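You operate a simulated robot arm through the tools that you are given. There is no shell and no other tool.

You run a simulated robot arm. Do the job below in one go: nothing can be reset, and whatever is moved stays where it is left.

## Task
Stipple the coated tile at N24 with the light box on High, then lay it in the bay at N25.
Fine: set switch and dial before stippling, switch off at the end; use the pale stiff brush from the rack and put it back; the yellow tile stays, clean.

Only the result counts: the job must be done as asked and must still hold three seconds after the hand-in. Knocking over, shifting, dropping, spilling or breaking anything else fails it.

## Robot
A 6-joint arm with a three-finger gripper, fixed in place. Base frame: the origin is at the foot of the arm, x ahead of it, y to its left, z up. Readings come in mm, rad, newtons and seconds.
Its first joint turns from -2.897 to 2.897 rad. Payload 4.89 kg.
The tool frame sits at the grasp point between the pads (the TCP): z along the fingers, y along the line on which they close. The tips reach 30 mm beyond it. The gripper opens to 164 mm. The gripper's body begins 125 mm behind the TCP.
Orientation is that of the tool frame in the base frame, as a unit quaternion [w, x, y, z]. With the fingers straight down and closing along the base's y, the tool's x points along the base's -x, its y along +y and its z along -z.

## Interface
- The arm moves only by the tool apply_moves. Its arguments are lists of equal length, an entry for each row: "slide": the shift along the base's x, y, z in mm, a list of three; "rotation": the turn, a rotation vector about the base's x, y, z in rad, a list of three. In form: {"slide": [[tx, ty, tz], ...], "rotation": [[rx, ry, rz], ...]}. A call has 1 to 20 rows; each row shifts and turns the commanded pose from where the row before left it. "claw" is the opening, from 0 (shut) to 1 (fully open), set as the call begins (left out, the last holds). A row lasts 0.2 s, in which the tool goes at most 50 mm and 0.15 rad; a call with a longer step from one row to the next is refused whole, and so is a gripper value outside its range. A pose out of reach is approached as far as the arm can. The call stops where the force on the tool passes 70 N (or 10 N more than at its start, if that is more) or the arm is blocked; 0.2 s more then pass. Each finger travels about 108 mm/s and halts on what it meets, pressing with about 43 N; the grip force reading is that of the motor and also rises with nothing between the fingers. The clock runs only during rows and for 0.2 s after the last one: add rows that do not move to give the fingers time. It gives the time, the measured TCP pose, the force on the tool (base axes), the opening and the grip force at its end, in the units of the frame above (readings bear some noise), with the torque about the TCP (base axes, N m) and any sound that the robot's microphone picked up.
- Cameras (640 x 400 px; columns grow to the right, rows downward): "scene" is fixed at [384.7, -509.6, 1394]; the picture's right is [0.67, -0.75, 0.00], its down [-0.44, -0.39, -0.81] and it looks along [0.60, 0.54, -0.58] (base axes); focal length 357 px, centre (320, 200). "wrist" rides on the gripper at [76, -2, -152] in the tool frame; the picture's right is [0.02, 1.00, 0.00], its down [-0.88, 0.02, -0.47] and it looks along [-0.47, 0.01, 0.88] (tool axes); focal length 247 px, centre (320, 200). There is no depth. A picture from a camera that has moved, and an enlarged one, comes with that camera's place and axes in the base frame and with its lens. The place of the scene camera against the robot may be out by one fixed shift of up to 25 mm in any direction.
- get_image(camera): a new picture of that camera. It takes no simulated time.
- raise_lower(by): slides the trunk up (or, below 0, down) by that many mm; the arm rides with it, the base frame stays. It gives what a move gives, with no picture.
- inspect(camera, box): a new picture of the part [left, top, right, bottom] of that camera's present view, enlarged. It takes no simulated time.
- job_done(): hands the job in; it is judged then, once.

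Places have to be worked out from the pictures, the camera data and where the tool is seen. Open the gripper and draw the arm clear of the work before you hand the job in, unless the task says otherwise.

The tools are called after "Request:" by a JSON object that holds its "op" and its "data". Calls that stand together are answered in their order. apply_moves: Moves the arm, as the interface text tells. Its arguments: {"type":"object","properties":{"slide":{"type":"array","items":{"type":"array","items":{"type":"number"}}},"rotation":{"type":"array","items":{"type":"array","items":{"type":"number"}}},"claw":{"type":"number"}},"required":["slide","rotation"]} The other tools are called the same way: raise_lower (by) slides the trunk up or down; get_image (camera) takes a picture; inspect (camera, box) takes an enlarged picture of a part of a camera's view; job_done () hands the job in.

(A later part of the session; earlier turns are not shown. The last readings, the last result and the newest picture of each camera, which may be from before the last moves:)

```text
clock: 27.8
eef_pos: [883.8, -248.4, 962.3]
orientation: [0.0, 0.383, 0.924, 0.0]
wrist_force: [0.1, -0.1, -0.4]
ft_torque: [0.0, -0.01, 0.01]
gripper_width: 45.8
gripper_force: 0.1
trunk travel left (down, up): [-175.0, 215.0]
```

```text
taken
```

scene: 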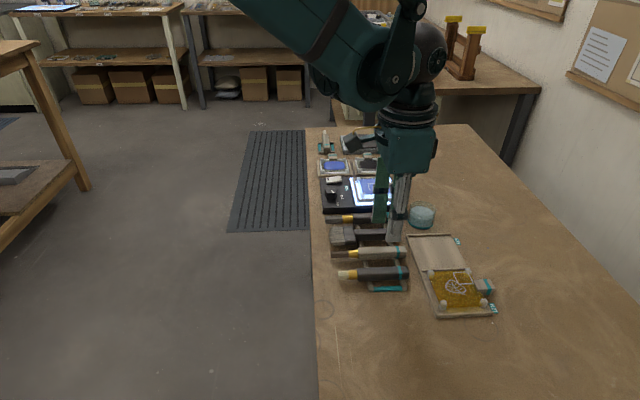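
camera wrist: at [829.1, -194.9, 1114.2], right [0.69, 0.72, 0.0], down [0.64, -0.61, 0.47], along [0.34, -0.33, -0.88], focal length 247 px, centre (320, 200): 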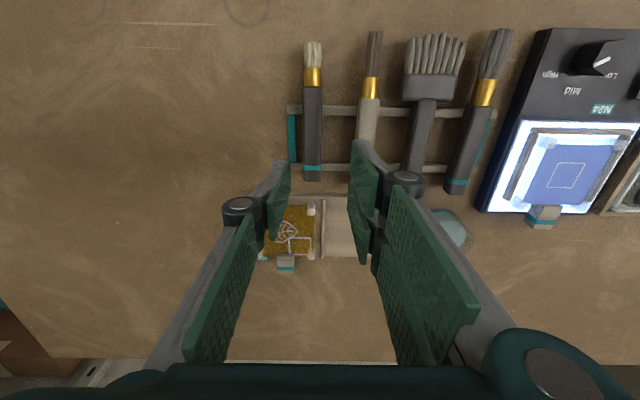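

Request:
{"op": "inspect", "data": {"camera": "wrist", "box": [520, 20, 640, 120]}}

Request:
{"op": "inspect", "data": {"camera": "wrist", "box": [260, 20, 420, 200]}}

Request:
{"op": "inspect", "data": {"camera": "scene", "box": [320, 160, 400, 220]}}

```text
4.00 times, centred on (580, 70) of wrist
camera zoom: at [829.1, -194.9, 1114.2], right [0.69, 0.72, 0.0], down [0.64, -0.61, 0.47], along [0.34, -0.33, -0.88], focal length 988 px, centre (-720, 720)
```

zoom: 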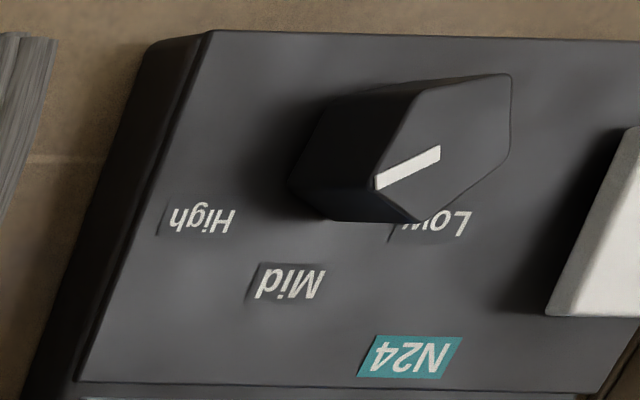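

```text
2.22 times, centred on (340, 110) of wrist
camera zoom: at [829.1, -194.9, 1114.2], right [0.69, 0.72, 0.0], down [0.64, -0.61, 0.47], along [0.34, -0.33, -0.88], focal length 549 px, centre (276, 400)
```

zoom: 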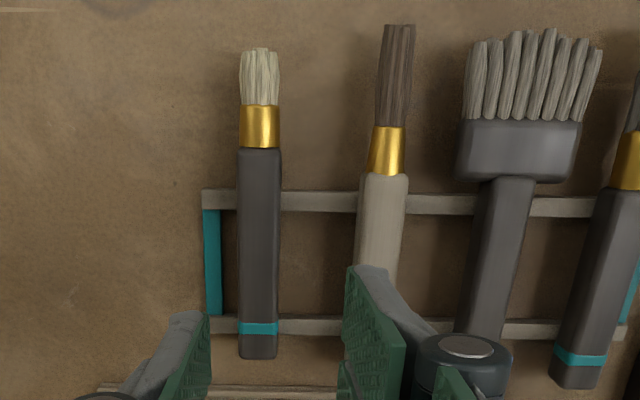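

```text
6.67 times, centred on (360, 190) of scene
camera zoom: at [384.7, -509.6, 1394.0], right [0.67, -0.75, 0.0], down [-0.44, -0.39, -0.81], along [0.6, 0.54, -0.58], focal length 2378 px, centre (53, 267)
```

zoom: 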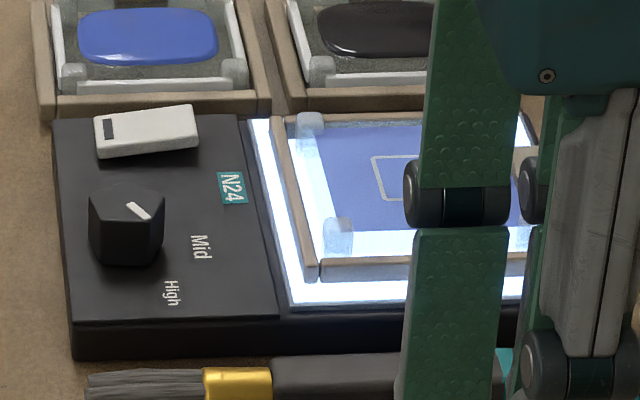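

The dial points at High. The pale stiff brush lies at u≈440.5, handle v 742–848, bristle tip v≈702. For stippling I want the camera on top once the tool tips forward, so I test turning the tool 180° about z up here, first half.

Request:
{"op": "apply_moves", "data": {"slide": [[0, 0, 5], [0, 0, 5], [0, 0, 5], [0, 0, 5], [0, 0, 0], [0, 0, 0], [0, 0, 0], [0, 0, 0], [0, 0, 0], [0, 0, 0], [0, 0, 0], [0, 0, 0]], "rotation": [[0, 0, 0.1428], [0, 0, 0.1428], [0, 0, 0.1428], [0, 0, 0.1428], [0, 0, 0.1428], [0, 0, 0.1428], [0, 0, 0.1428], [0, 0, 0.1428], [0, 0, 0.1428], [0, 0, 0.1428], [0, 0, 0.1428], [0, 0, 0]]}}

Request:
{"op": "get_image", "data": {"camera": "scene"}}

```text
clock: 30.4
eef_pos: [885.5, -246.9, 981.9]
orientation: [0.0, -0.383, 0.924, 0.0]
wrist_force: [0.6, -1.2, -0.8]
ft_torque: [0.01, 0.02, 0.02]
gripper_width: 46.0
gripper_force: 0.0
trunk travel left (down, up): [-175.0, 215.0]
```

```text
taken
```

scene: 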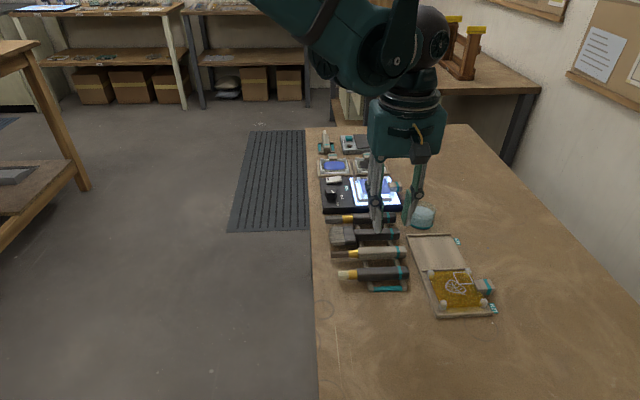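

The first 90° worked; now the second 90°.

Request:
{"op": "apply_moves", "data": {"slide": [[0, 0, 0], [0, 0, 0], [0, 0, 0], [0, 0, 0], [0, 0, 0], [0, 0, 0], [0, 0, 0], [0, 0, 0], [0, 0, 0], [0, 0, 0], [0, 0, 0], [0, 0, 0]], "rotation": [[0, 0, 0.1428], [0, 0, 0.1428], [0, 0, 0.1428], [0, 0, 0.1428], [0, 0, 0.1428], [0, 0, 0.1428], [0, 0, 0.1428], [0, 0, 0.1428], [0, 0, 0.1428], [0, 0, 0.1428], [0, 0, 0.1428], [0, 0, 0]]}}

Request:
{"op": "get_image", "data": {"camera": "wrist"}}

```text
clock: 33.0
eef_pos: [884.4, -247.5, 981.3]
orientation: [0.0, 0.924, -0.382, 0.0]
wrist_force: [0.1, 0.1, -0.4]
ft_torque: [0.02, -0.01, 0.02]
gripper_width: 46.0
gripper_force: 0.0
trunk travel left (down, up): [-175.0, 215.0]
```

```text
taken
camera wrist: at [938.9, -300.0, 1134.6], right [-0.69, -0.72, 0.0], down [-0.64, 0.61, 0.47], along [-0.34, 0.33, -0.88], focal length 247 px, centre (320, 200)
```

wrist: 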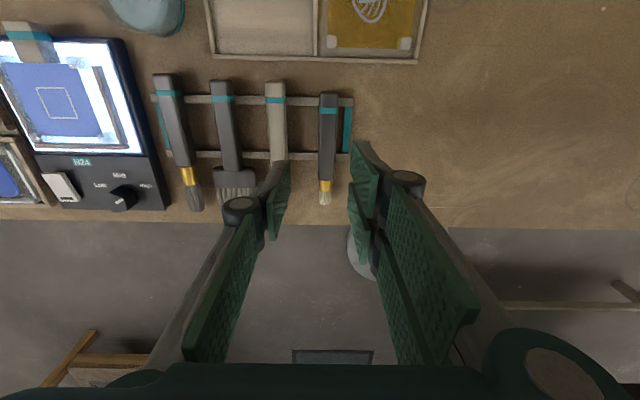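

The turn worked. Before taking the brush I test the forward tilt (tool pointing along +v, horizontal) up here, since stippling needs it.

Request:
{"op": "apply_moves", "data": {"slide": [[0, 0, 10], [0, 0, 10], [0, 0, 10], [0, 0, 10], [0, 0, 0], [0, 0, 0], [0, 0, 0], [0, 0, 0], [0, 0, 0], [0, 0, 0], [0, 0, 0], [0, 0, 0], [0, 0, 0]], "rotation": [[-0.09256, -0.09256, 0], [-0.09256, -0.09256, 0], [-0.09256, -0.09256, 0], [-0.09256, -0.09256, 0], [-0.09256, -0.09256, 0], [-0.09256, -0.09256, 0], [-0.09256, -0.09256, 0], [-0.09256, -0.09256, 0], [-0.09256, -0.09256, 0], [-0.09256, -0.09256, 0], [-0.09256, -0.09256, 0], [-0.09256, -0.09256, 0], [0, 0, 0]]}}

Request:
{"op": "get_image", "data": {"camera": "wrist"}}

Request:
{"op": "get_image", "data": {"camera": "scene"}}

```text
clock: 35.8
eef_pos: [884.6, -247.0, 1021.6]
orientation: [0.27, 0.653, -0.271, 0.654]
wrist_force: [0.7, -0.2, -0.6]
ft_torque: [-0.04, -0.03, -0.03]
gripper_width: 46.0
gripper_force: 0.2
trunk travel left (down, up): [-175.0, 215.0]
```

```text
taken
camera wrist: at [777.2, -137.8, 1098.7], right [-0.71, -0.71, 0.02], down [-0.35, 0.32, -0.88], along [0.62, -0.63, -0.47], focal length 247 px, centre (320, 200)
```

wrist: 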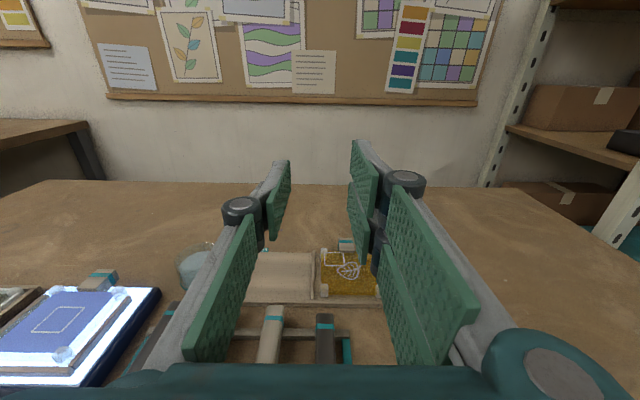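

```text
taken
```

scene: 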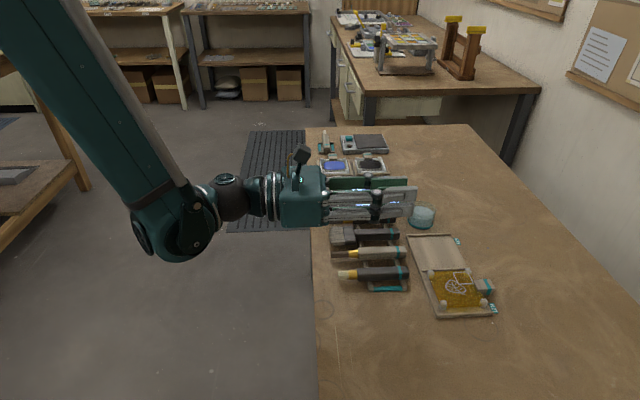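

The tilt works and the camera is on top. I test the reach over the tile in this posture at a safe height, and read the notes on the board meanwhile.

Request:
{"op": "inspect", "data": {"camera": "wrist", "box": [90, 0, 500, 110]}}

Request:
{"op": "apply_moves", "data": {"slide": [[33.6, 26.8, 0], [33.6, 26.8, 0], [33.6, 26.8, 0], [33.6, 26.8, 0], [33.6, 26.8, 0], [33.6, 26.8, 0], [33.6, 26.8, 0], [0, 0, 0]], "rotation": [[0, 0, 0], [0, 0, 0], [0, 0, 0], [0, 0, 0], [0, 0, 0], [0, 0, 0], [0, 0, 0], [0, 0, 0]]}}

Request:
{"op": "get_image", "data": {"camera": "wrist"}}

Request:
{"op": "get_image", "data": {"camera": "scene"}}

```text
1.56 times, centred on (295, 55) of wrist
camera zoom: at [777.2, -137.8, 1098.7], right [-0.71, -0.71, 0.02], down [-0.35, 0.32, -0.88], along [0.62, -0.63, -0.47], focal length 386 px, centre (359, 426)
```

zoom: 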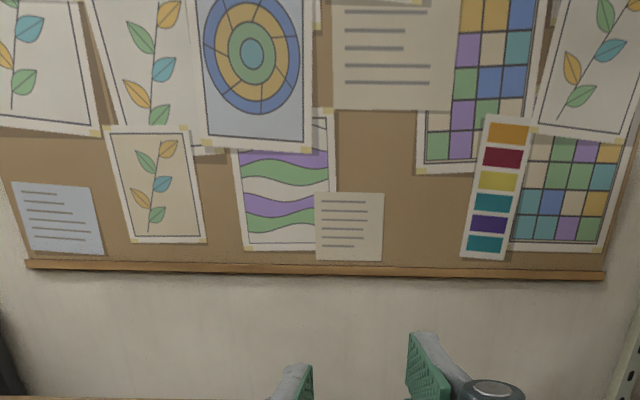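

```text
clock: 37.6
eef_pos: [1120.7, -58.1, 1021.9]
orientation: [0.269, 0.654, -0.271, 0.653]
wrist_force: [0.2, 0.7, -0.8]
ft_torque: [-0.03, -0.03, -0.02]
gripper_width: 45.9
gripper_force: 0.0
trunk travel left (down, up): [-175.0, 215.0]
```

```text
taken
camera wrist: at [1013.6, 49.2, 1098.7], right [-0.71, -0.71, 0.02], down [-0.35, 0.32, -0.88], along [0.62, -0.63, -0.47], focal length 247 px, centre (320, 200)
```

wrist: 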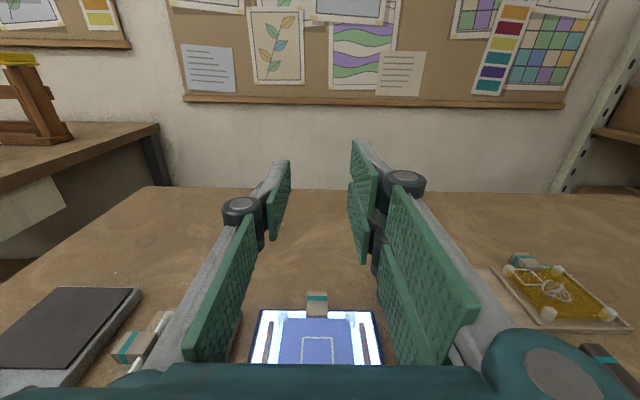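

```text
taken
```

scene: 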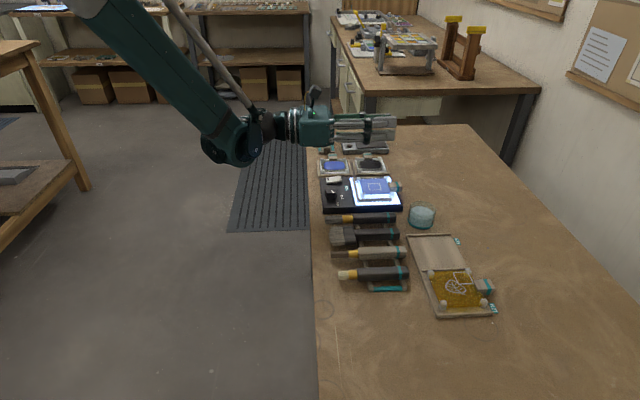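

Reach is fine there too. I go back above the pale brush's grip point (u≈440.6, v≈801.5) and tilt the tool back to vertical.

Request:
{"op": "apply_moves", "data": {"slide": [[-34.51, -27.94, 0], [-34.51, -27.94, 0], [-34.51, -27.94, 0], [-34.51, -27.94, 0], [-34.51, -27.94, 0], [-34.51, -27.94, 0], [-34.49, -27.96, 0], [0, 0, 0], [0, 0, 0], [0, 0, 0], [0, 0, 0], [0, 0, 0], [0, 0, 0], [0, 0, 0], [0, 0, 0], [0, 0, 0], [0, 0, 0], [0, 0, 0], [0, 0, 0], [0, 0, 0]], "rotation": [[0, 0, 0], [0, 0, 0], [0, 0, 0], [0, 0, 0], [0, 0, 0], [0, 0, 0], [0, 0, 0], [0.09256, 0.09256, 0], [0.09256, 0.09256, 0], [0.09256, 0.09256, 0], [0.09256, 0.09256, 0], [0.09256, 0.09256, 0], [0.09256, 0.09256, 0], [0.09256, 0.09256, 0], [0.09256, 0.09256, 0], [0.09256, 0.09256, 0], [0.09256, 0.09256, 0], [0.09256, 0.09256, 0], [0.09256, 0.09256, 0], [0, 0, 0]]}}

Request:
{"op": "get_image", "data": {"camera": "wrist"}}

Request:
{"op": "inspect", "data": {"camera": "wrist", "box": [260, 70, 400, 230]}}

```text
clock: 41.8
eef_pos: [877.9, -254.8, 1022.8]
orientation: [0.0, 0.923, -0.384, 0.0]
wrist_force: [-0.5, -0.1, 0.0]
ft_torque: [0.05, 0.07, 0.02]
gripper_width: 46.1
gripper_force: 0.1
trunk travel left (down, up): [-175.0, 215.0]
```

```text
taken
camera wrist: at [933.1, -308.2, 1174.4], right [-0.69, -0.72, 0.0], down [-0.63, 0.61, 0.47], along [-0.34, 0.33, -0.88], focal length 247 px, centre (320, 200)
```

wrist: 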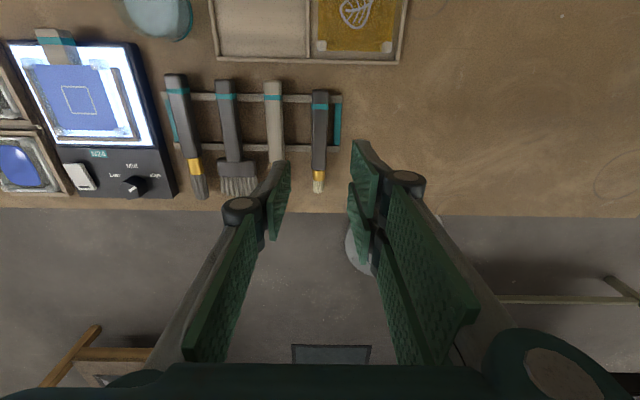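

```text
2.50 times, centred on (330, 150) of wrist
camera zoom: at [933.1, -308.2, 1174.4], right [-0.69, -0.72, 0.0], down [-0.63, 0.61, 0.47], along [-0.34, 0.33, -0.88], focal length 617 px, centre (295, 325)
```

zoom: 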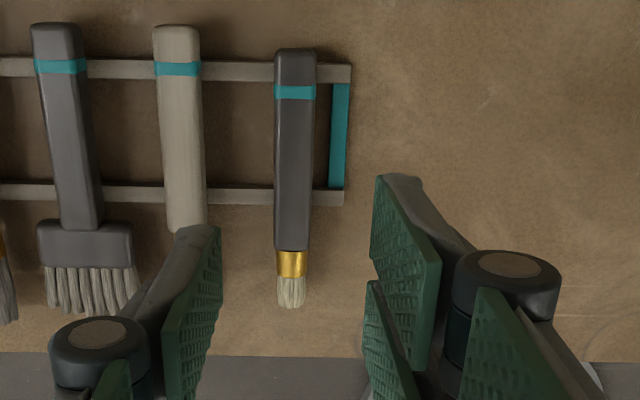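

The brush is square under the tool; triangulating two wrist views puts its handle top at z≈827, rail tops at ≈803. I descend to TCP 866 (tips ≈ 836) and check alignment.

Request:
{"op": "apply_moves", "data": {"slide": [[0, 0, -40], [0, 0, -40], [0, 0, -40], [0, 0, -25], [0, 0, -11], [0, 0, 0]], "rotation": [[0, 0, 0], [0, 0, 0], [0, 0, 0], [0, 0, 0], [0, 0, 0], [0, 0, 0]]}}

Request:
{"op": "get_image", "data": {"camera": "wrist"}}

Request:
{"op": "inspect", "data": {"camera": "scene", "box": [330, 220, 430, 300]}}

```text
clock: 43.2
eef_pos: [876.9, -256.0, 866.0]
orientation: [0.002, 0.924, -0.383, -0.001]
wrist_force: [-0.8, -0.8, 0.3]
ft_torque: [-0.02, 0.0, 0.0]
gripper_width: 46.1
gripper_force: 0.1
trunk travel left (down, up): [-175.0, 215.0]
```

```text
taken
camera wrist: at [932.7, -308.2, 1018.5], right [-0.69, -0.72, 0.0], down [-0.64, 0.61, 0.47], along [-0.34, 0.33, -0.88], focal length 247 px, centre (320, 200)
```

wrist: 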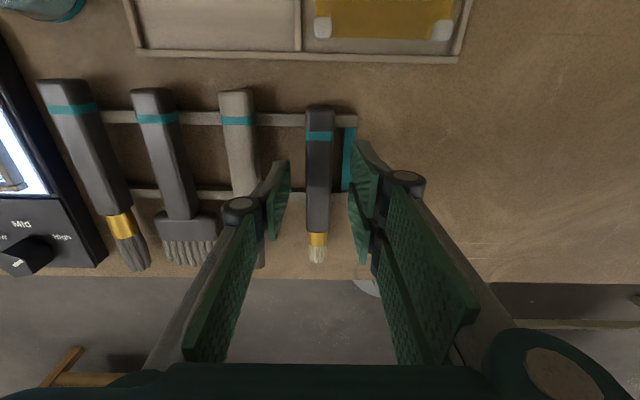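

```text
5.00 times, centred on (380, 260) of scene
camera zoom: at [384.7, -509.6, 1394.0], right [0.67, -0.75, 0.0], down [-0.44, -0.39, -0.81], along [0.6, 0.54, -0.58], focal length 1784 px, centre (20, -100)
```

zoom: 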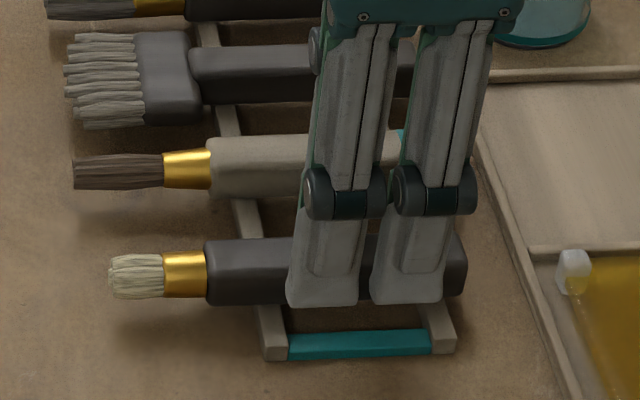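

Request:
{"op": "inspect", "data": {"camera": "wrist", "box": [240, 80, 400, 280]}}

```text
2.00 times, centred on (320, 180) of wrist
camera zoom: at [932.7, -308.2, 1018.5], right [-0.69, -0.72, 0.0], down [-0.64, 0.61, 0.47], along [-0.34, 0.33, -0.88], focal length 494 px, centre (320, 240)
```

zoom: 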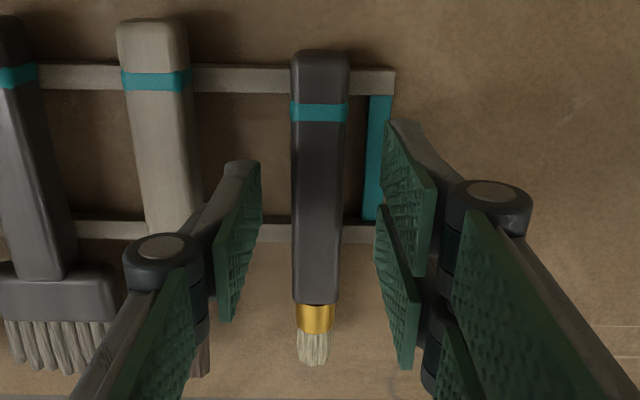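

The brush is parallel to the tool and offset ~1.2 mm in u; I correct that, shift 2 mm in v and lower to TCP 838 (tips ≈ 808, just above the rails).

Request:
{"op": "apply_moves", "data": {"slide": [[2.25, -0.55, -10], [0, 0, -8], [0, 0, -4], [0, 0, -3], [0, 0, -2], [0, 0, 0]], "rotation": [[0, 0, 0], [0, 0, 0], [0, 0, 0], [0, 0, 0], [0, 0, 0], [0, 0, 0]]}}

Request:
{"op": "inspect", "data": {"camera": "scene", "box": [330, 220, 430, 300]}}

Request:
{"op": "inspect", "data": {"camera": "wrist", "box": [240, 80, 400, 280]}}

```text
clock: 44.6
eef_pos: [880.9, -257.1, 839.5]
orientation: [0.0, 0.924, -0.383, 0.0]
wrist_force: [2.0, -1.7, 9.6]
ft_torque: [-0.05, 0.37, 0.07]
gripper_width: 46.1
gripper_force: 0.1
trunk travel left (down, up): [-175.0, 215.0]
```

```text
5.00 times, centred on (380, 260) of scene
camera zoom: at [384.7, -509.6, 1394.0], right [0.67, -0.75, 0.0], down [-0.44, -0.39, -0.81], along [0.6, 0.54, -0.58], focal length 1784 px, centre (20, -100)
```

zoom: 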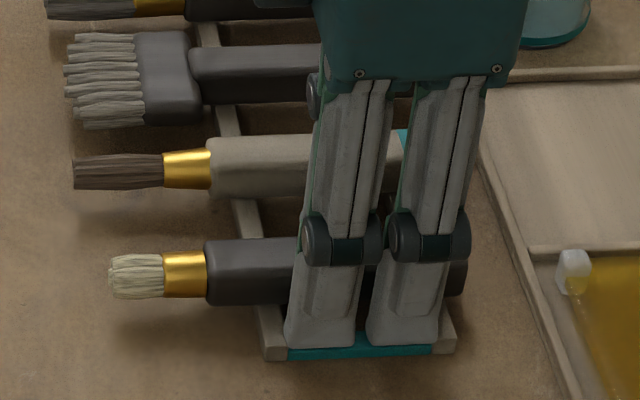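

```text
2.00 times, centred on (320, 180) of wrist
camera zoom: at [934.8, -308.7, 992.2], right [-0.69, -0.72, 0.0], down [-0.64, 0.61, 0.47], along [-0.34, 0.33, -0.88], focal length 494 px, centre (320, 240)
```

zoom: 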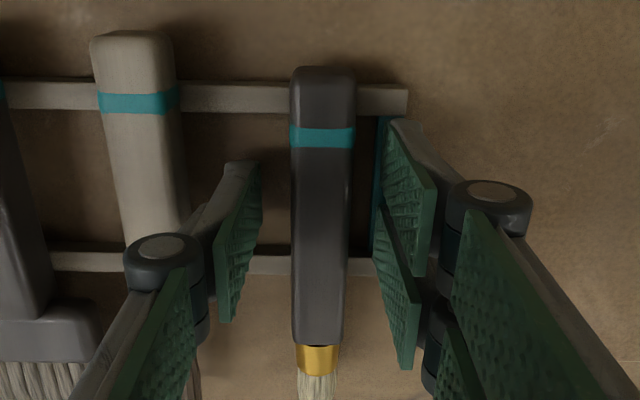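

The -u finger touched the rack's teal end strip (9.6 N upward), so its top is at ≈809.5. I rise 3 mm to clear it, then close on the handle.

Request:
{"op": "apply_moves", "data": {"slide": [[0, 0, 3], [0, 0, 0]], "rotation": [[0, 0, 0], [0, 0, 0]]}}

```text
clock: 45.2
eef_pos: [880.1, -256.1, 841.2]
orientation: [0.0, 0.924, -0.383, 0.0]
wrist_force: [0.2, -0.3, -0.3]
ft_torque: [0.01, 0.01, 0.0]
gripper_width: 45.6
gripper_force: 0.0
trunk travel left (down, up): [-175.0, 215.0]
```

Free again. Closing on the handle now.

Request:
{"op": "apply_moves", "data": {"slide": [[0, 0, 0], [0, 0, 0], [0, 0, 0]], "rotation": [[0, 0, 0], [0, 0, 0], [0, 0, 0]], "claw": 0}}

Request:
{"op": "inspect", "data": {"camera": "wrist", "box": [240, 80, 400, 280]}}

Request:
{"op": "inspect", "data": {"camera": "scene", "box": [330, 220, 430, 300]}}

```text
clock: 46.0
eef_pos: [879.6, -255.8, 841.6]
orientation: [0.0, 0.924, -0.384, 0.001]
wrist_force: [-1.0, -0.1, 0.1]
ft_torque: [0.0, -0.04, 0.03]
gripper_width: 21.2
gripper_force: 43.5
trunk travel left (down, up): [-175.0, 215.0]
```

```text
2.00 times, centred on (320, 180) of wrist
camera zoom: at [934.9, -308.7, 994.5], right [-0.69, -0.72, 0.0], down [-0.64, 0.61, 0.47], along [-0.34, 0.33, -0.88], focal length 494 px, centre (320, 240)
```

zoom: 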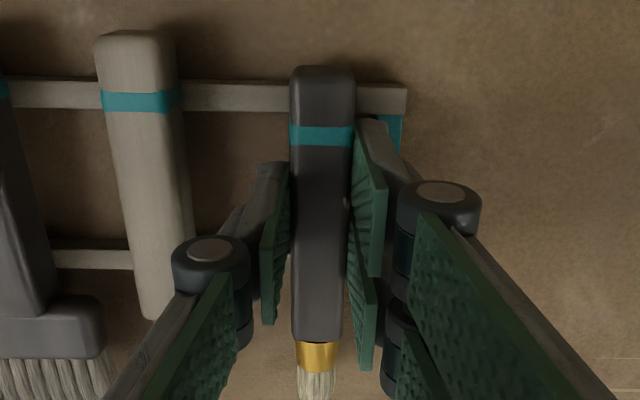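

```text
5.00 times, centred on (380, 260) of scene
camera zoom: at [384.7, -509.6, 1394.0], right [0.67, -0.75, 0.0], down [-0.44, -0.39, -0.81], along [0.6, 0.54, -0.58], focal length 1784 px, centre (20, -100)
```

zoom: 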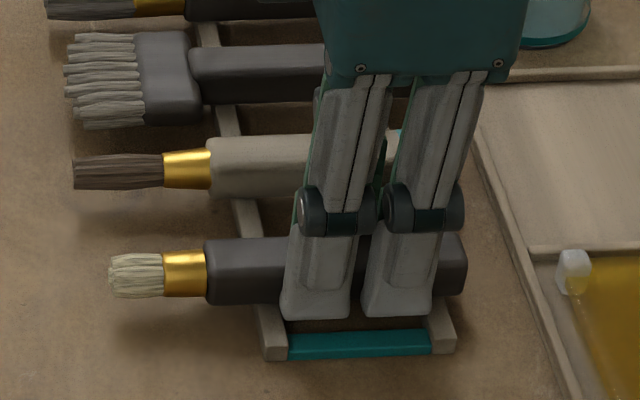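

Gripped at 21.2 mm, evenly. I lift straight up, gently at first.

Request:
{"op": "apply_moves", "data": {"slide": [[0, 0, 3], [0, 0, 6], [0, 0, 12], [0, 0, 25], [0, 0, 35], [0, 0, 40], [0, 0, 39], [0, 0, 0]], "rotation": [[0, 0, 0], [0, 0, 0], [0, 0, 0], [0, 0, 0], [0, 0, 0], [0, 0, 0], [0, 0, 0], [0, 0, 0]]}}

Request:
{"op": "get_image", "data": {"camera": "wrist"}}

Request:
{"op": "get_image", "data": {"camera": "scene"}}

```text
clock: 47.8
eef_pos: [880.2, -253.7, 1003.0]
orientation: [0.001, 0.923, -0.384, 0.001]
wrist_force: [0.3, 0.2, -1.0]
ft_torque: [0.02, -0.1, 0.0]
gripper_width: 21.5
gripper_force: 43.0
trunk travel left (down, up): [-175.0, 215.0]
```

```text
taken
camera wrist: at [934.3, -307.8, 1155.5], right [-0.69, -0.72, 0.0], down [-0.64, 0.61, 0.47], along [-0.34, 0.33, -0.88], focal length 247 px, centre (320, 200)
```

wrist: 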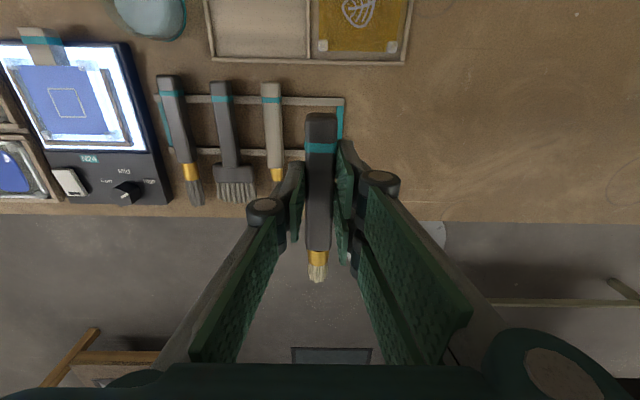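

```text
taken
```

scene: 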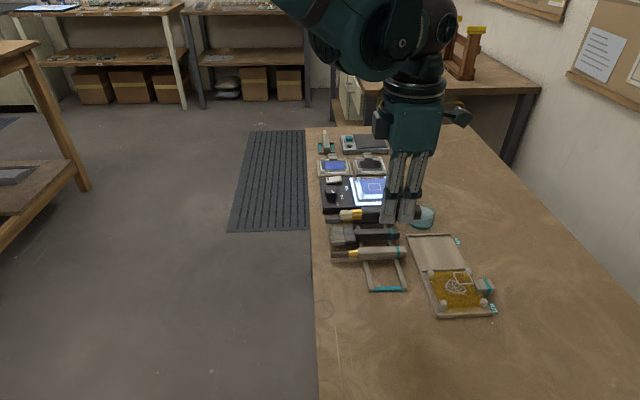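

The pale brush is held firmly and the rack stayed. I tilt the tool forward (bristles down) while rising 40 mm.

Request:
{"op": "apply_moves", "data": {"slide": [[0, 0, 10], [0, 0, 10], [0, 0, 10], [0, 0, 10], [0, 0, 0], [0, 0, 0], [0, 0, 0], [0, 0, 0], [0, 0, 0], [0, 0, 0], [0, 0, 0], [0, 0, 0], [0, 0, 0]], "rotation": [[-0.09256, -0.09256, 0], [-0.09256, -0.09256, 0], [-0.09256, -0.09256, 0], [-0.09256, -0.09256, 0], [-0.09256, -0.09256, 0], [-0.09256, -0.09256, 0], [-0.09256, -0.09256, 0], [-0.09256, -0.09256, 0], [-0.09256, -0.09256, 0], [-0.09256, -0.09256, 0], [-0.09256, -0.09256, 0], [-0.09256, -0.09256, 0], [0, 0, 0]]}}

Request:
{"op": "get_image", "data": {"camera": "wrist"}}

Request:
{"op": "inspect", "data": {"camera": "scene", "box": [260, 140, 460, 300]}}

```text
clock: 50.6
eef_pos: [879.8, -256.3, 1041.9]
orientation: [0.27, 0.653, -0.27, 0.653]
wrist_force: [0.5, 0.7, -1.7]
ft_torque: [-0.02, -0.01, -0.04]
gripper_width: 21.2
gripper_force: 43.7
trunk travel left (down, up): [-175.0, 215.0]
```

```text
taken
camera wrist: at [773.2, -146.4, 1118.5], right [-0.71, -0.71, 0.02], down [-0.35, 0.32, -0.88], along [0.62, -0.63, -0.47], focal length 247 px, centre (320, 200)
```

wrist: 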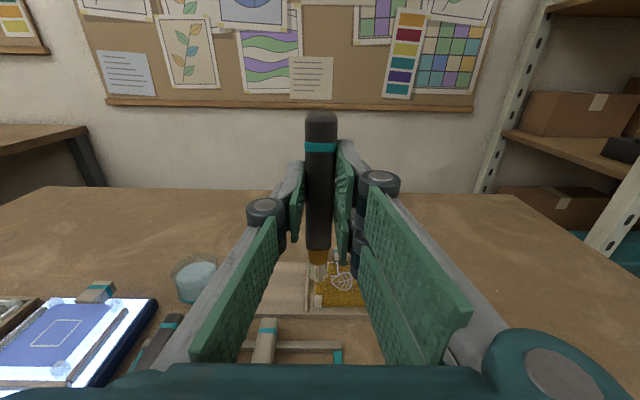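

```text
2.50 times, centred on (360, 220) of scene
camera zoom: at [384.7, -509.6, 1394.0], right [0.67, -0.75, 0.0], down [-0.44, -0.39, -0.81], along [0.6, 0.54, -0.58], focal length 892 px, centre (220, 150)
```

zoom: 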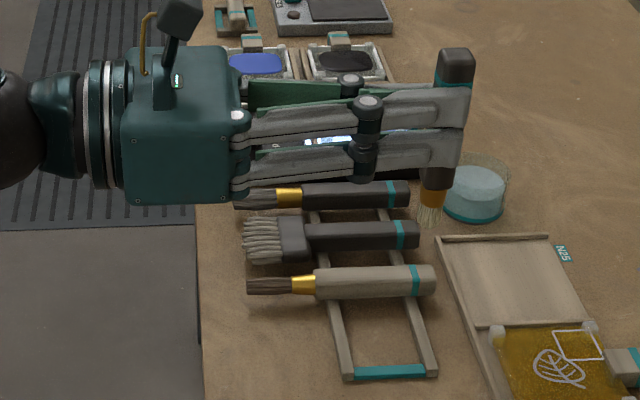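

Request:
{"op": "inspect", "data": {"camera": "wrist", "box": [270, 90, 370, 310]}}

Request:
{"op": "inspect", "data": {"camera": "wrist", "box": [290, 230, 350, 300]}}

```text
1.82 times, centred on (320, 200) of wrist
camera zoom: at [773.2, -146.4, 1118.5], right [-0.71, -0.71, 0.02], down [-0.35, 0.32, -0.88], along [0.62, -0.63, -0.47], focal length 449 px, centre (320, 200)
```

zoom: 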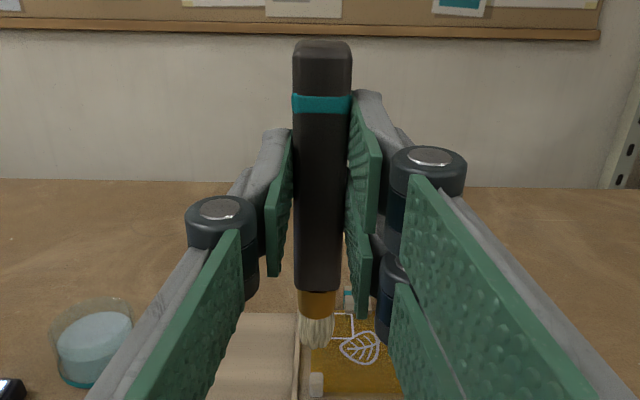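

```text
5.71 times, centred on (320, 265) of wrist
camera zoom: at [773.2, -146.4, 1118.5], right [-0.71, -0.71, 0.02], down [-0.35, 0.32, -0.88], along [0.62, -0.63, -0.47], focal length 1411 px, centre (320, -171)
```

zoom: 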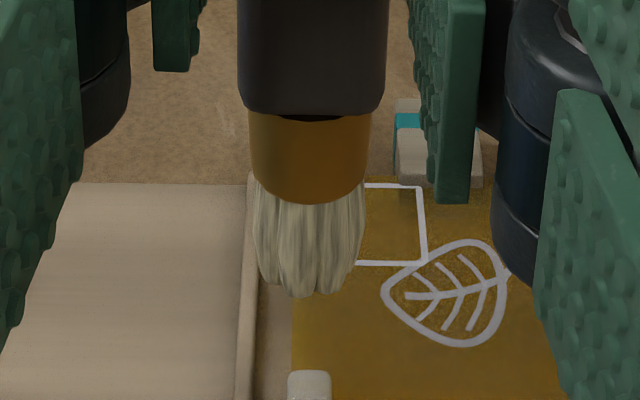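

Bristles point straight down; the tip is ~101.5 mm below and ~25 mm beyond the TCP. I carry it at this height along the table to above the tile's square at (u,v)=(749,833).

Request:
{"op": "apply_moves", "data": {"slide": [[31.57, 30.56, 0], [31.57, 30.56, 0], [31.57, 30.56, 0], [31.57, 30.56, 0], [31.57, 30.56, 0], [31.57, 30.56, 0], [31.58, 30.54, 0], [0, 0, 0], [0, 0, 0]], "rotation": [[0, 0, 0], [0, 0, 0], [0, 0, 0], [0, 0, 0], [0, 0, 0], [0, 0, 0], [0, 0, 0], [0, 0, 0], [0, 0, 0]]}}

Request:
{"op": "get_image", "data": {"camera": "wrist"}}

Request:
{"op": "get_image", "data": {"camera": "scene"}}

Request:
{"op": "inspect", "data": {"camera": "wrist", "box": [240, 220, 400, 380]}}

```text
clock: 52.6
eef_pos: [1100.9, -40.3, 1041.9]
orientation: [0.27, 0.653, -0.271, 0.653]
wrist_force: [0.6, -0.1, -1.0]
ft_torque: [-0.03, -0.03, -0.03]
gripper_width: 21.3
gripper_force: 43.5
trunk travel left (down, up): [-175.0, 215.0]
```

```text
taken
camera wrist: at [993.8, 68.8, 1118.2], right [-0.71, -0.71, 0.02], down [-0.35, 0.32, -0.88], along [0.62, -0.63, -0.47], focal length 247 px, centre (320, 200)
```

wrist: 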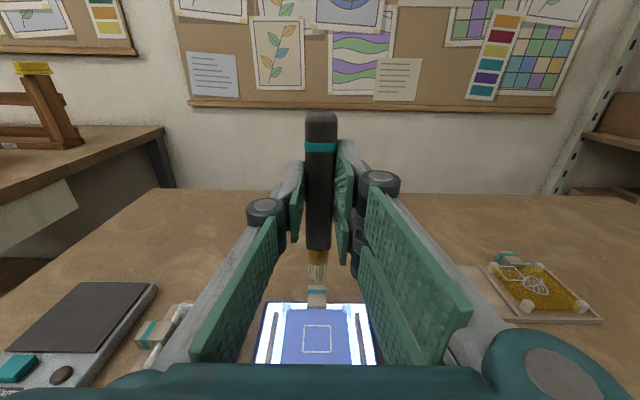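

```text
taken
```

scene: 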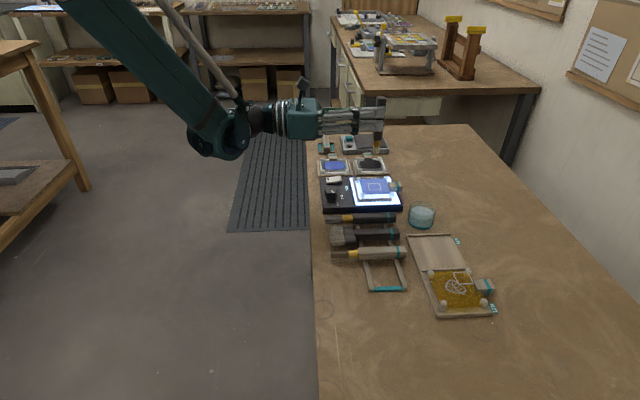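

```text
2.50 times, centred on (320, 300) of wrist
camera zoom: at [993.8, 68.8, 1118.2], right [-0.71, -0.71, 0.02], down [-0.35, 0.32, -0.88], along [0.62, -0.63, -0.47], focal length 617 px, centre (320, -50)
```

zoom: 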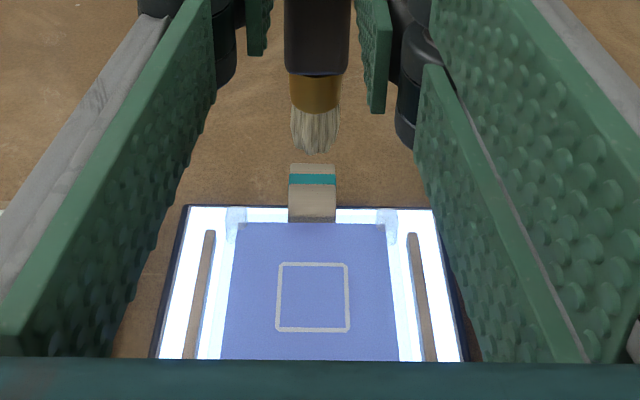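

The tip hangs ~100 mm above the tile, slightly short of the square's centre (~3–5 mm in v). I shift (+3 v, -1 u) and lower to ~20 mm above the surface to check by eye.

Request:
{"op": "apply_moves", "data": {"slide": [[1.41, -2.83, -30], [0, 0, -30], [0, 0, -20], [0, 0, -9], [0, 0, 0]], "rotation": [[0, 0, 0], [0, 0, 0], [0, 0, 0], [0, 0, 0], [0, 0, 0]]}}

Request:
{"op": "inspect", "data": {"camera": "wrist", "box": [240, 200, 400, 360]}}

Request:
{"op": "inspect", "data": {"camera": "scene", "box": [320, 140, 440, 230]}}

```text
clock: 53.8
eef_pos: [1102.5, -45.6, 952.7]
orientation: [0.27, 0.654, -0.27, 0.654]
wrist_force: [0.0, 0.0, -1.2]
ft_torque: [0.01, 0.03, 0.01]
gripper_width: 21.0
gripper_force: 43.0
trunk travel left (down, up): [-175.0, 215.0]
```

```text
2.50 times, centred on (320, 280) of wrist
camera zoom: at [995.6, 64.2, 1029.4], right [-0.71, -0.71, 0.02], down [-0.35, 0.32, -0.88], along [0.62, -0.63, -0.47], focal length 617 px, centre (320, 0)
```

zoom: 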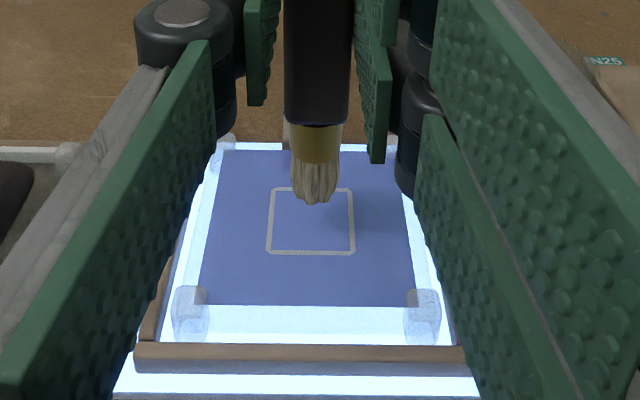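

```text
4.44 times, centred on (380, 185) of scene
camera zoom: at [384.7, -509.6, 1394.0], right [0.67, -0.75, 0.0], down [-0.44, -0.39, -0.81], along [0.6, 0.54, -0.58], focal length 1586 px, centre (53, 267)
```

zoom: 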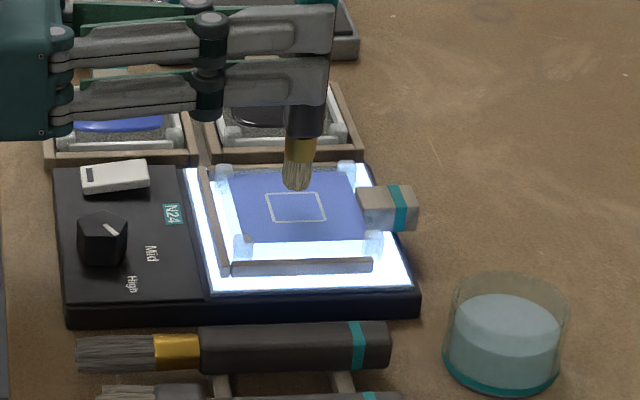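

The tip hangs just over the square, about 2.5 mm short of its centre. I shift and then lower stepwise until the bristles touch.

Request:
{"op": "apply_moves", "data": {"slide": [[2.12, -1.41, -4], [0, 0, -4], [0, 0, -3], [0, 0, -2], [0, 0, 0]], "rotation": [[0, 0, 0], [0, 0, 0], [0, 0, 0], [0, 0, 0], [0, 0, 0]]}}

Request:
{"op": "inspect", "data": {"camera": "wrist", "box": [260, 220, 380, 320]}}

Request:
{"op": "inspect", "data": {"camera": "scene", "box": [345, 165, 405, 210]}}

```text
clock: 55.0
eef_pos: [1105.2, -45.6, 939.4]
orientation: [0.27, 0.654, -0.271, 0.653]
wrist_force: [0.1, 1.0, -1.6]
ft_torque: [0.01, -0.01, -0.01]
gripper_width: 21.0
gripper_force: 42.9
trunk travel left (down, up): [-175.0, 215.0]
```

```text
4.00 times, centred on (320, 270) of wrist
camera zoom: at [998.1, 62.8, 1016.7], right [-0.71, -0.71, 0.02], down [-0.35, 0.32, -0.88], along [0.62, -0.63, -0.47], focal length 988 px, centre (320, -80)
```

zoom: 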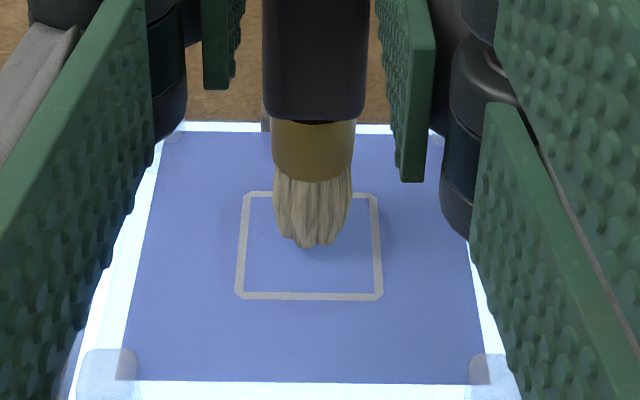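

```text
8.89 times, centred on (375, 188) of scene
camera zoom: at [384.7, -509.6, 1394.0], right [0.67, -0.75, 0.0], down [-0.44, -0.39, -0.81], along [0.6, 0.54, -0.58], focal length 3171 px, centre (-169, 311)
```

zoom: 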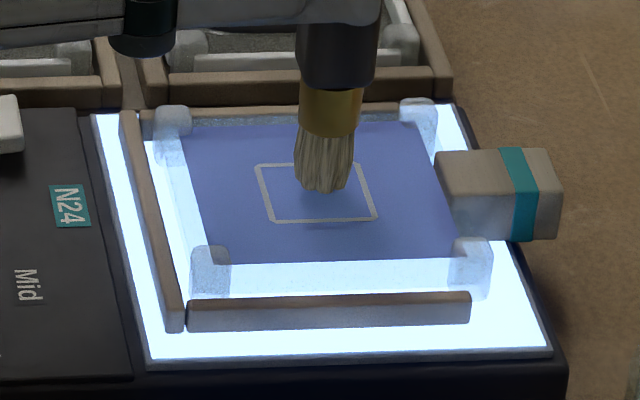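

The tip is a few mm above the coating, near the middle of the square. I lower in 1 mm steps, watching the force.

Request:
{"op": "apply_moves", "data": {"slide": [[0, 0, -1.5], [0, 0, -1.5], [0, 0, -1], [0, 0, 0]], "rotation": [[0, 0, 0], [0, 0, 0], [0, 0, 0], [0, 0, 0]]}}

Request:
{"op": "inspect", "data": {"camera": "scene", "box": [345, 165, 405, 210]}}

```text
clock: 56.0
eef_pos: [1104.7, -47.3, 936.8]
orientation: [0.27, 0.653, -0.272, 0.653]
wrist_force: [2.0, -0.2, 7.0]
ft_torque: [-0.21, -0.28, 0.02]
gripper_width: 21.1
gripper_force: 42.7
trunk travel left (down, up): [-175.0, 215.0]
```

```text
8.89 times, centred on (375, 188) of scene
camera zoom: at [384.7, -509.6, 1394.0], right [0.67, -0.75, 0.0], down [-0.44, -0.39, -0.81], along [0.6, 0.54, -0.58], focal length 3171 px, centre (-169, 311)
```

zoom: 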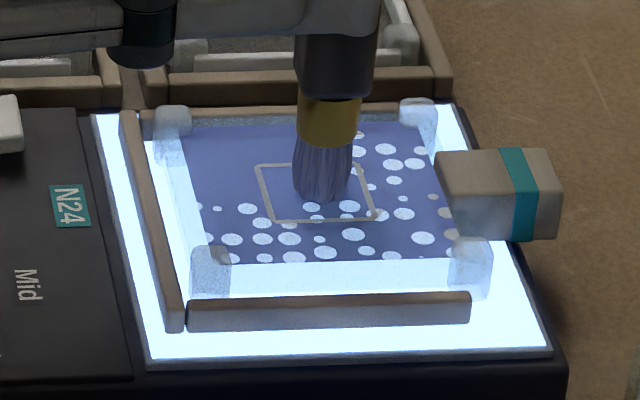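

Contact at ~8 N and the coating changed to a stippled pattern. I lift straight off and look at the tile.

Request:
{"op": "apply_moves", "data": {"slide": [[0, 0, 4], [0, 0, 15], [0, 0, 21], [0, 0, 0]], "rotation": [[0, 0, 0], [0, 0, 0], [0, 0, 0], [0, 0, 0]]}}

Request:
{"op": "inspect", "data": {"camera": "wrist", "box": [240, 220, 400, 360]}}

Request:
{"op": "inspect", "data": {"camera": "scene", "box": [345, 165, 405, 210]}}

```text
clock: 57.0
eef_pos: [1103.8, -46.6, 975.1]
orientation: [0.27, 0.654, -0.27, 0.653]
wrist_force: [0.5, 0.7, -0.8]
ft_torque: [0.02, -0.02, -0.07]
gripper_width: 21.4
gripper_force: 43.1
trunk travel left (down, up): [-175.0, 215.0]
```

```text
2.86 times, centred on (320, 290) of wrist
camera zoom: at [997.6, 63.6, 1052.9], right [-0.71, -0.71, 0.02], down [-0.35, 0.32, -0.88], along [0.62, -0.63, -0.47], focal length 706 px, centre (320, -57)
```

zoom: 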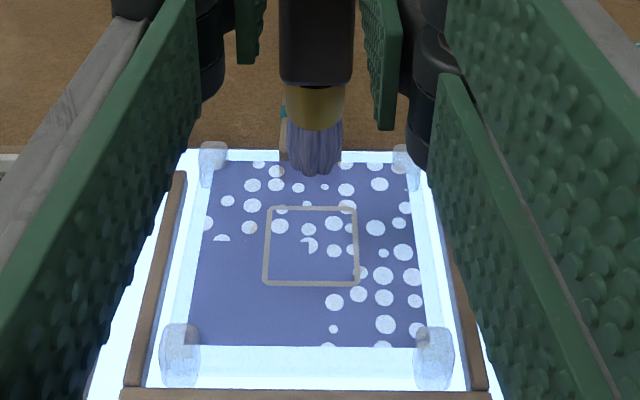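

```text
8.89 times, centred on (375, 188) of scene
camera zoom: at [384.7, -509.6, 1394.0], right [0.67, -0.75, 0.0], down [-0.44, -0.39, -0.81], along [0.6, 0.54, -0.58], focal length 3171 px, centre (-169, 311)
```

zoom: 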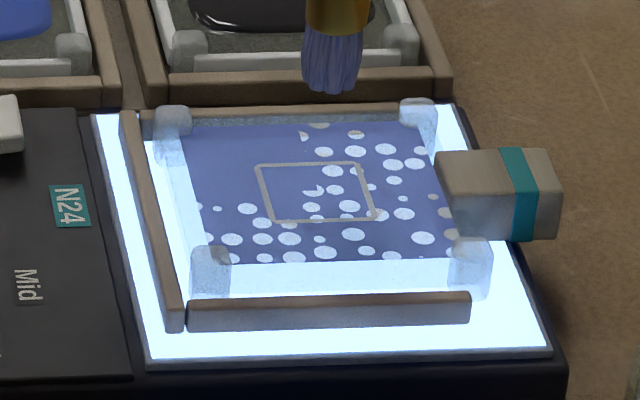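

One quadrant (larger u, nearer v) is still unstippled. I shift the brush +10 in u and -12 in v and dab there.

Request:
{"op": "apply_moves", "data": {"slide": [[-1.41, 15.56, 0], [0, 0, -20], [0, 0, -13], [0, 0, -4], [0, 0, -1.5], [0, 0, -1.5], [0, 0, 0]], "rotation": [[0, 0, 0], [0, 0, 0], [0, 0, 0], [0, 0, 0], [0, 0, 0], [0, 0, 0], [0, 0, 0]]}}

Request:
{"op": "inspect", "data": {"camera": "scene", "box": [345, 165, 405, 210]}}

Request:
{"op": "inspect", "data": {"camera": "wrist", "box": [240, 220, 400, 360]}}

```text
clock: 58.6
eef_pos: [1102.9, -30.5, 936.1]
orientation: [0.27, 0.653, -0.271, 0.653]
wrist_force: [0.2, 0.1, 2.2]
ft_torque: [-0.04, -0.05, 0.02]
gripper_width: 21.4
gripper_force: 42.7
trunk travel left (down, up): [-175.0, 215.0]
```

```text
8.89 times, centred on (375, 188) of scene
camera zoom: at [384.7, -509.6, 1394.0], right [0.67, -0.75, 0.0], down [-0.44, -0.39, -0.81], along [0.6, 0.54, -0.58], focal length 3171 px, centre (-169, 311)
```

zoom: 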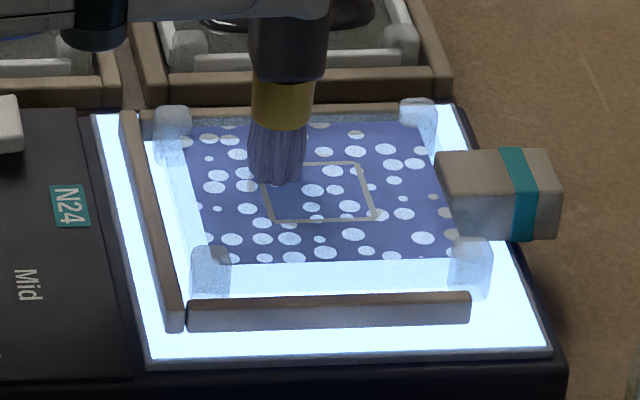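

```text
2.86 times, centred on (320, 290) of wrist
camera zoom: at [996.5, 79.2, 1013.0], right [-0.71, -0.71, 0.02], down [-0.35, 0.32, -0.88], along [0.62, -0.63, -0.47], focal length 706 px, centre (320, -57)
```

zoom: 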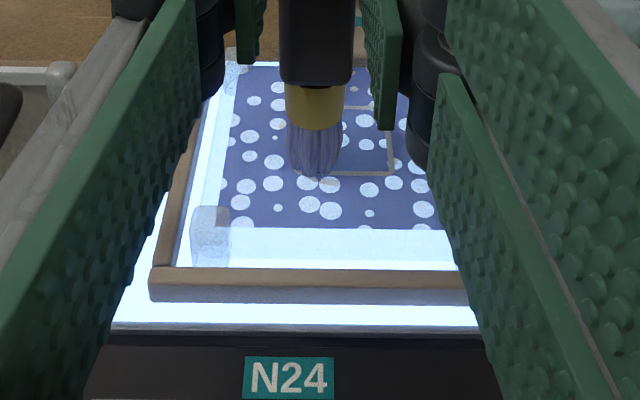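

Dabbed with ~3 N; the last quadrant shows dots now. I lift straight off and check the whole tile.

Request:
{"op": "apply_moves", "data": {"slide": [[0, 0, 4], [0, 0, 15], [0, 0, 21], [0, 0, 0]], "rotation": [[0, 0, 0], [0, 0, 0], [0, 0, 0], [0, 0, 0]]}}

Request:
{"op": "inspect", "data": {"camera": "wrist", "box": [240, 220, 400, 360]}}

Request:
{"op": "inspect", "data": {"camera": "scene", "box": [345, 165, 405, 210]}}

```text
clock: 59.6
eef_pos: [1104.7, -31.1, 976.3]
orientation: [0.27, 0.653, -0.271, 0.653]
wrist_force: [0.1, -0.3, -0.3]
ft_torque: [-0.03, -0.02, -0.03]
gripper_width: 21.0
gripper_force: 42.8
trunk travel left (down, up): [-175.0, 215.0]
```

```text
2.86 times, centred on (320, 290) of wrist
camera zoom: at [997.1, 78.9, 1052.8], right [-0.71, -0.71, 0.02], down [-0.35, 0.32, -0.88], along [0.62, -0.63, -0.47], focal length 706 px, centre (320, -57)
```

zoom: 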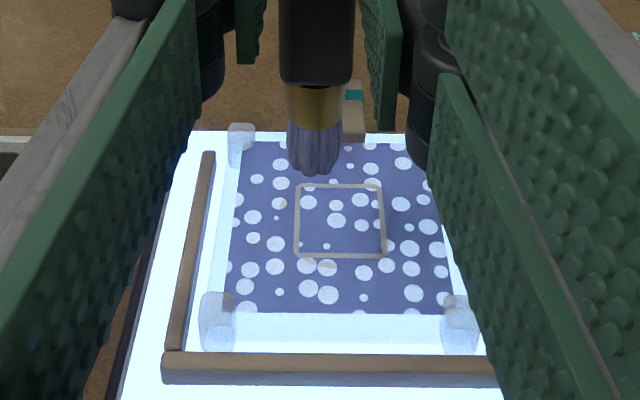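

```text
8.89 times, centred on (375, 188) of scene
camera zoom: at [384.7, -509.6, 1394.0], right [0.67, -0.75, 0.0], down [-0.44, -0.39, -0.81], along [0.6, 0.54, -0.58], focal length 3171 px, centre (-169, 311)
```

zoom: 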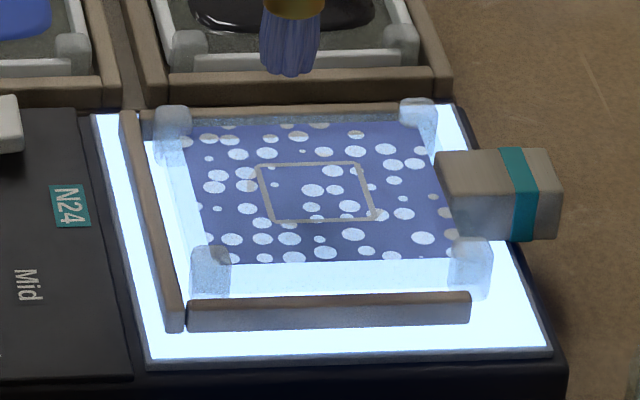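

Request:
{"op": "inspect", "data": {"camera": "wrist", "box": [290, 265, 360, 335]}}

Request:
{"op": "inspect", "data": {"camera": "scene", "box": [360, 175, 392, 195]}}

```text
5.71 times, centred on (325, 300) of wrist
camera zoom: at [997.1, 78.9, 1052.8], right [-0.71, -0.71, 0.02], down [-0.35, 0.32, -0.88], along [0.62, -0.63, -0.47], focal length 1411 px, centre (291, -371)
```

zoom: 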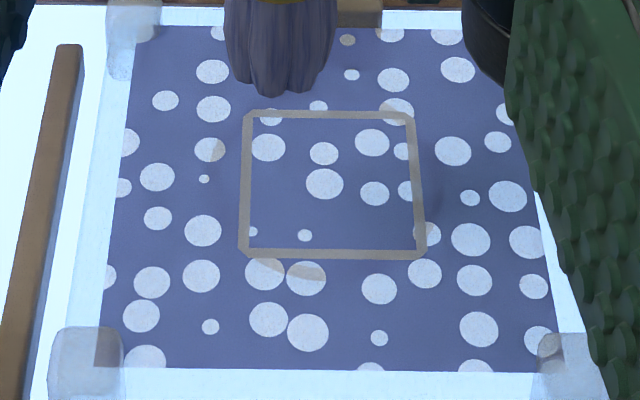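

```text
16.00 times, centred on (376, 185) of scene
camera zoom: at [384.7, -509.6, 1394.0], right [0.67, -0.75, 0.0], down [-0.44, -0.39, -0.81], along [0.6, 0.54, -0.58], focal length 5708 px, centre (-576, 440)
```

zoom: 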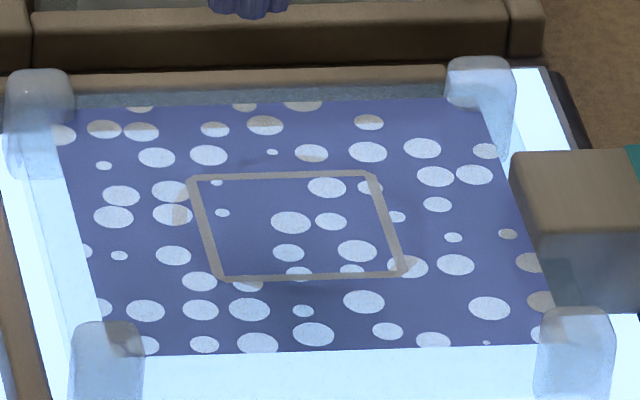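

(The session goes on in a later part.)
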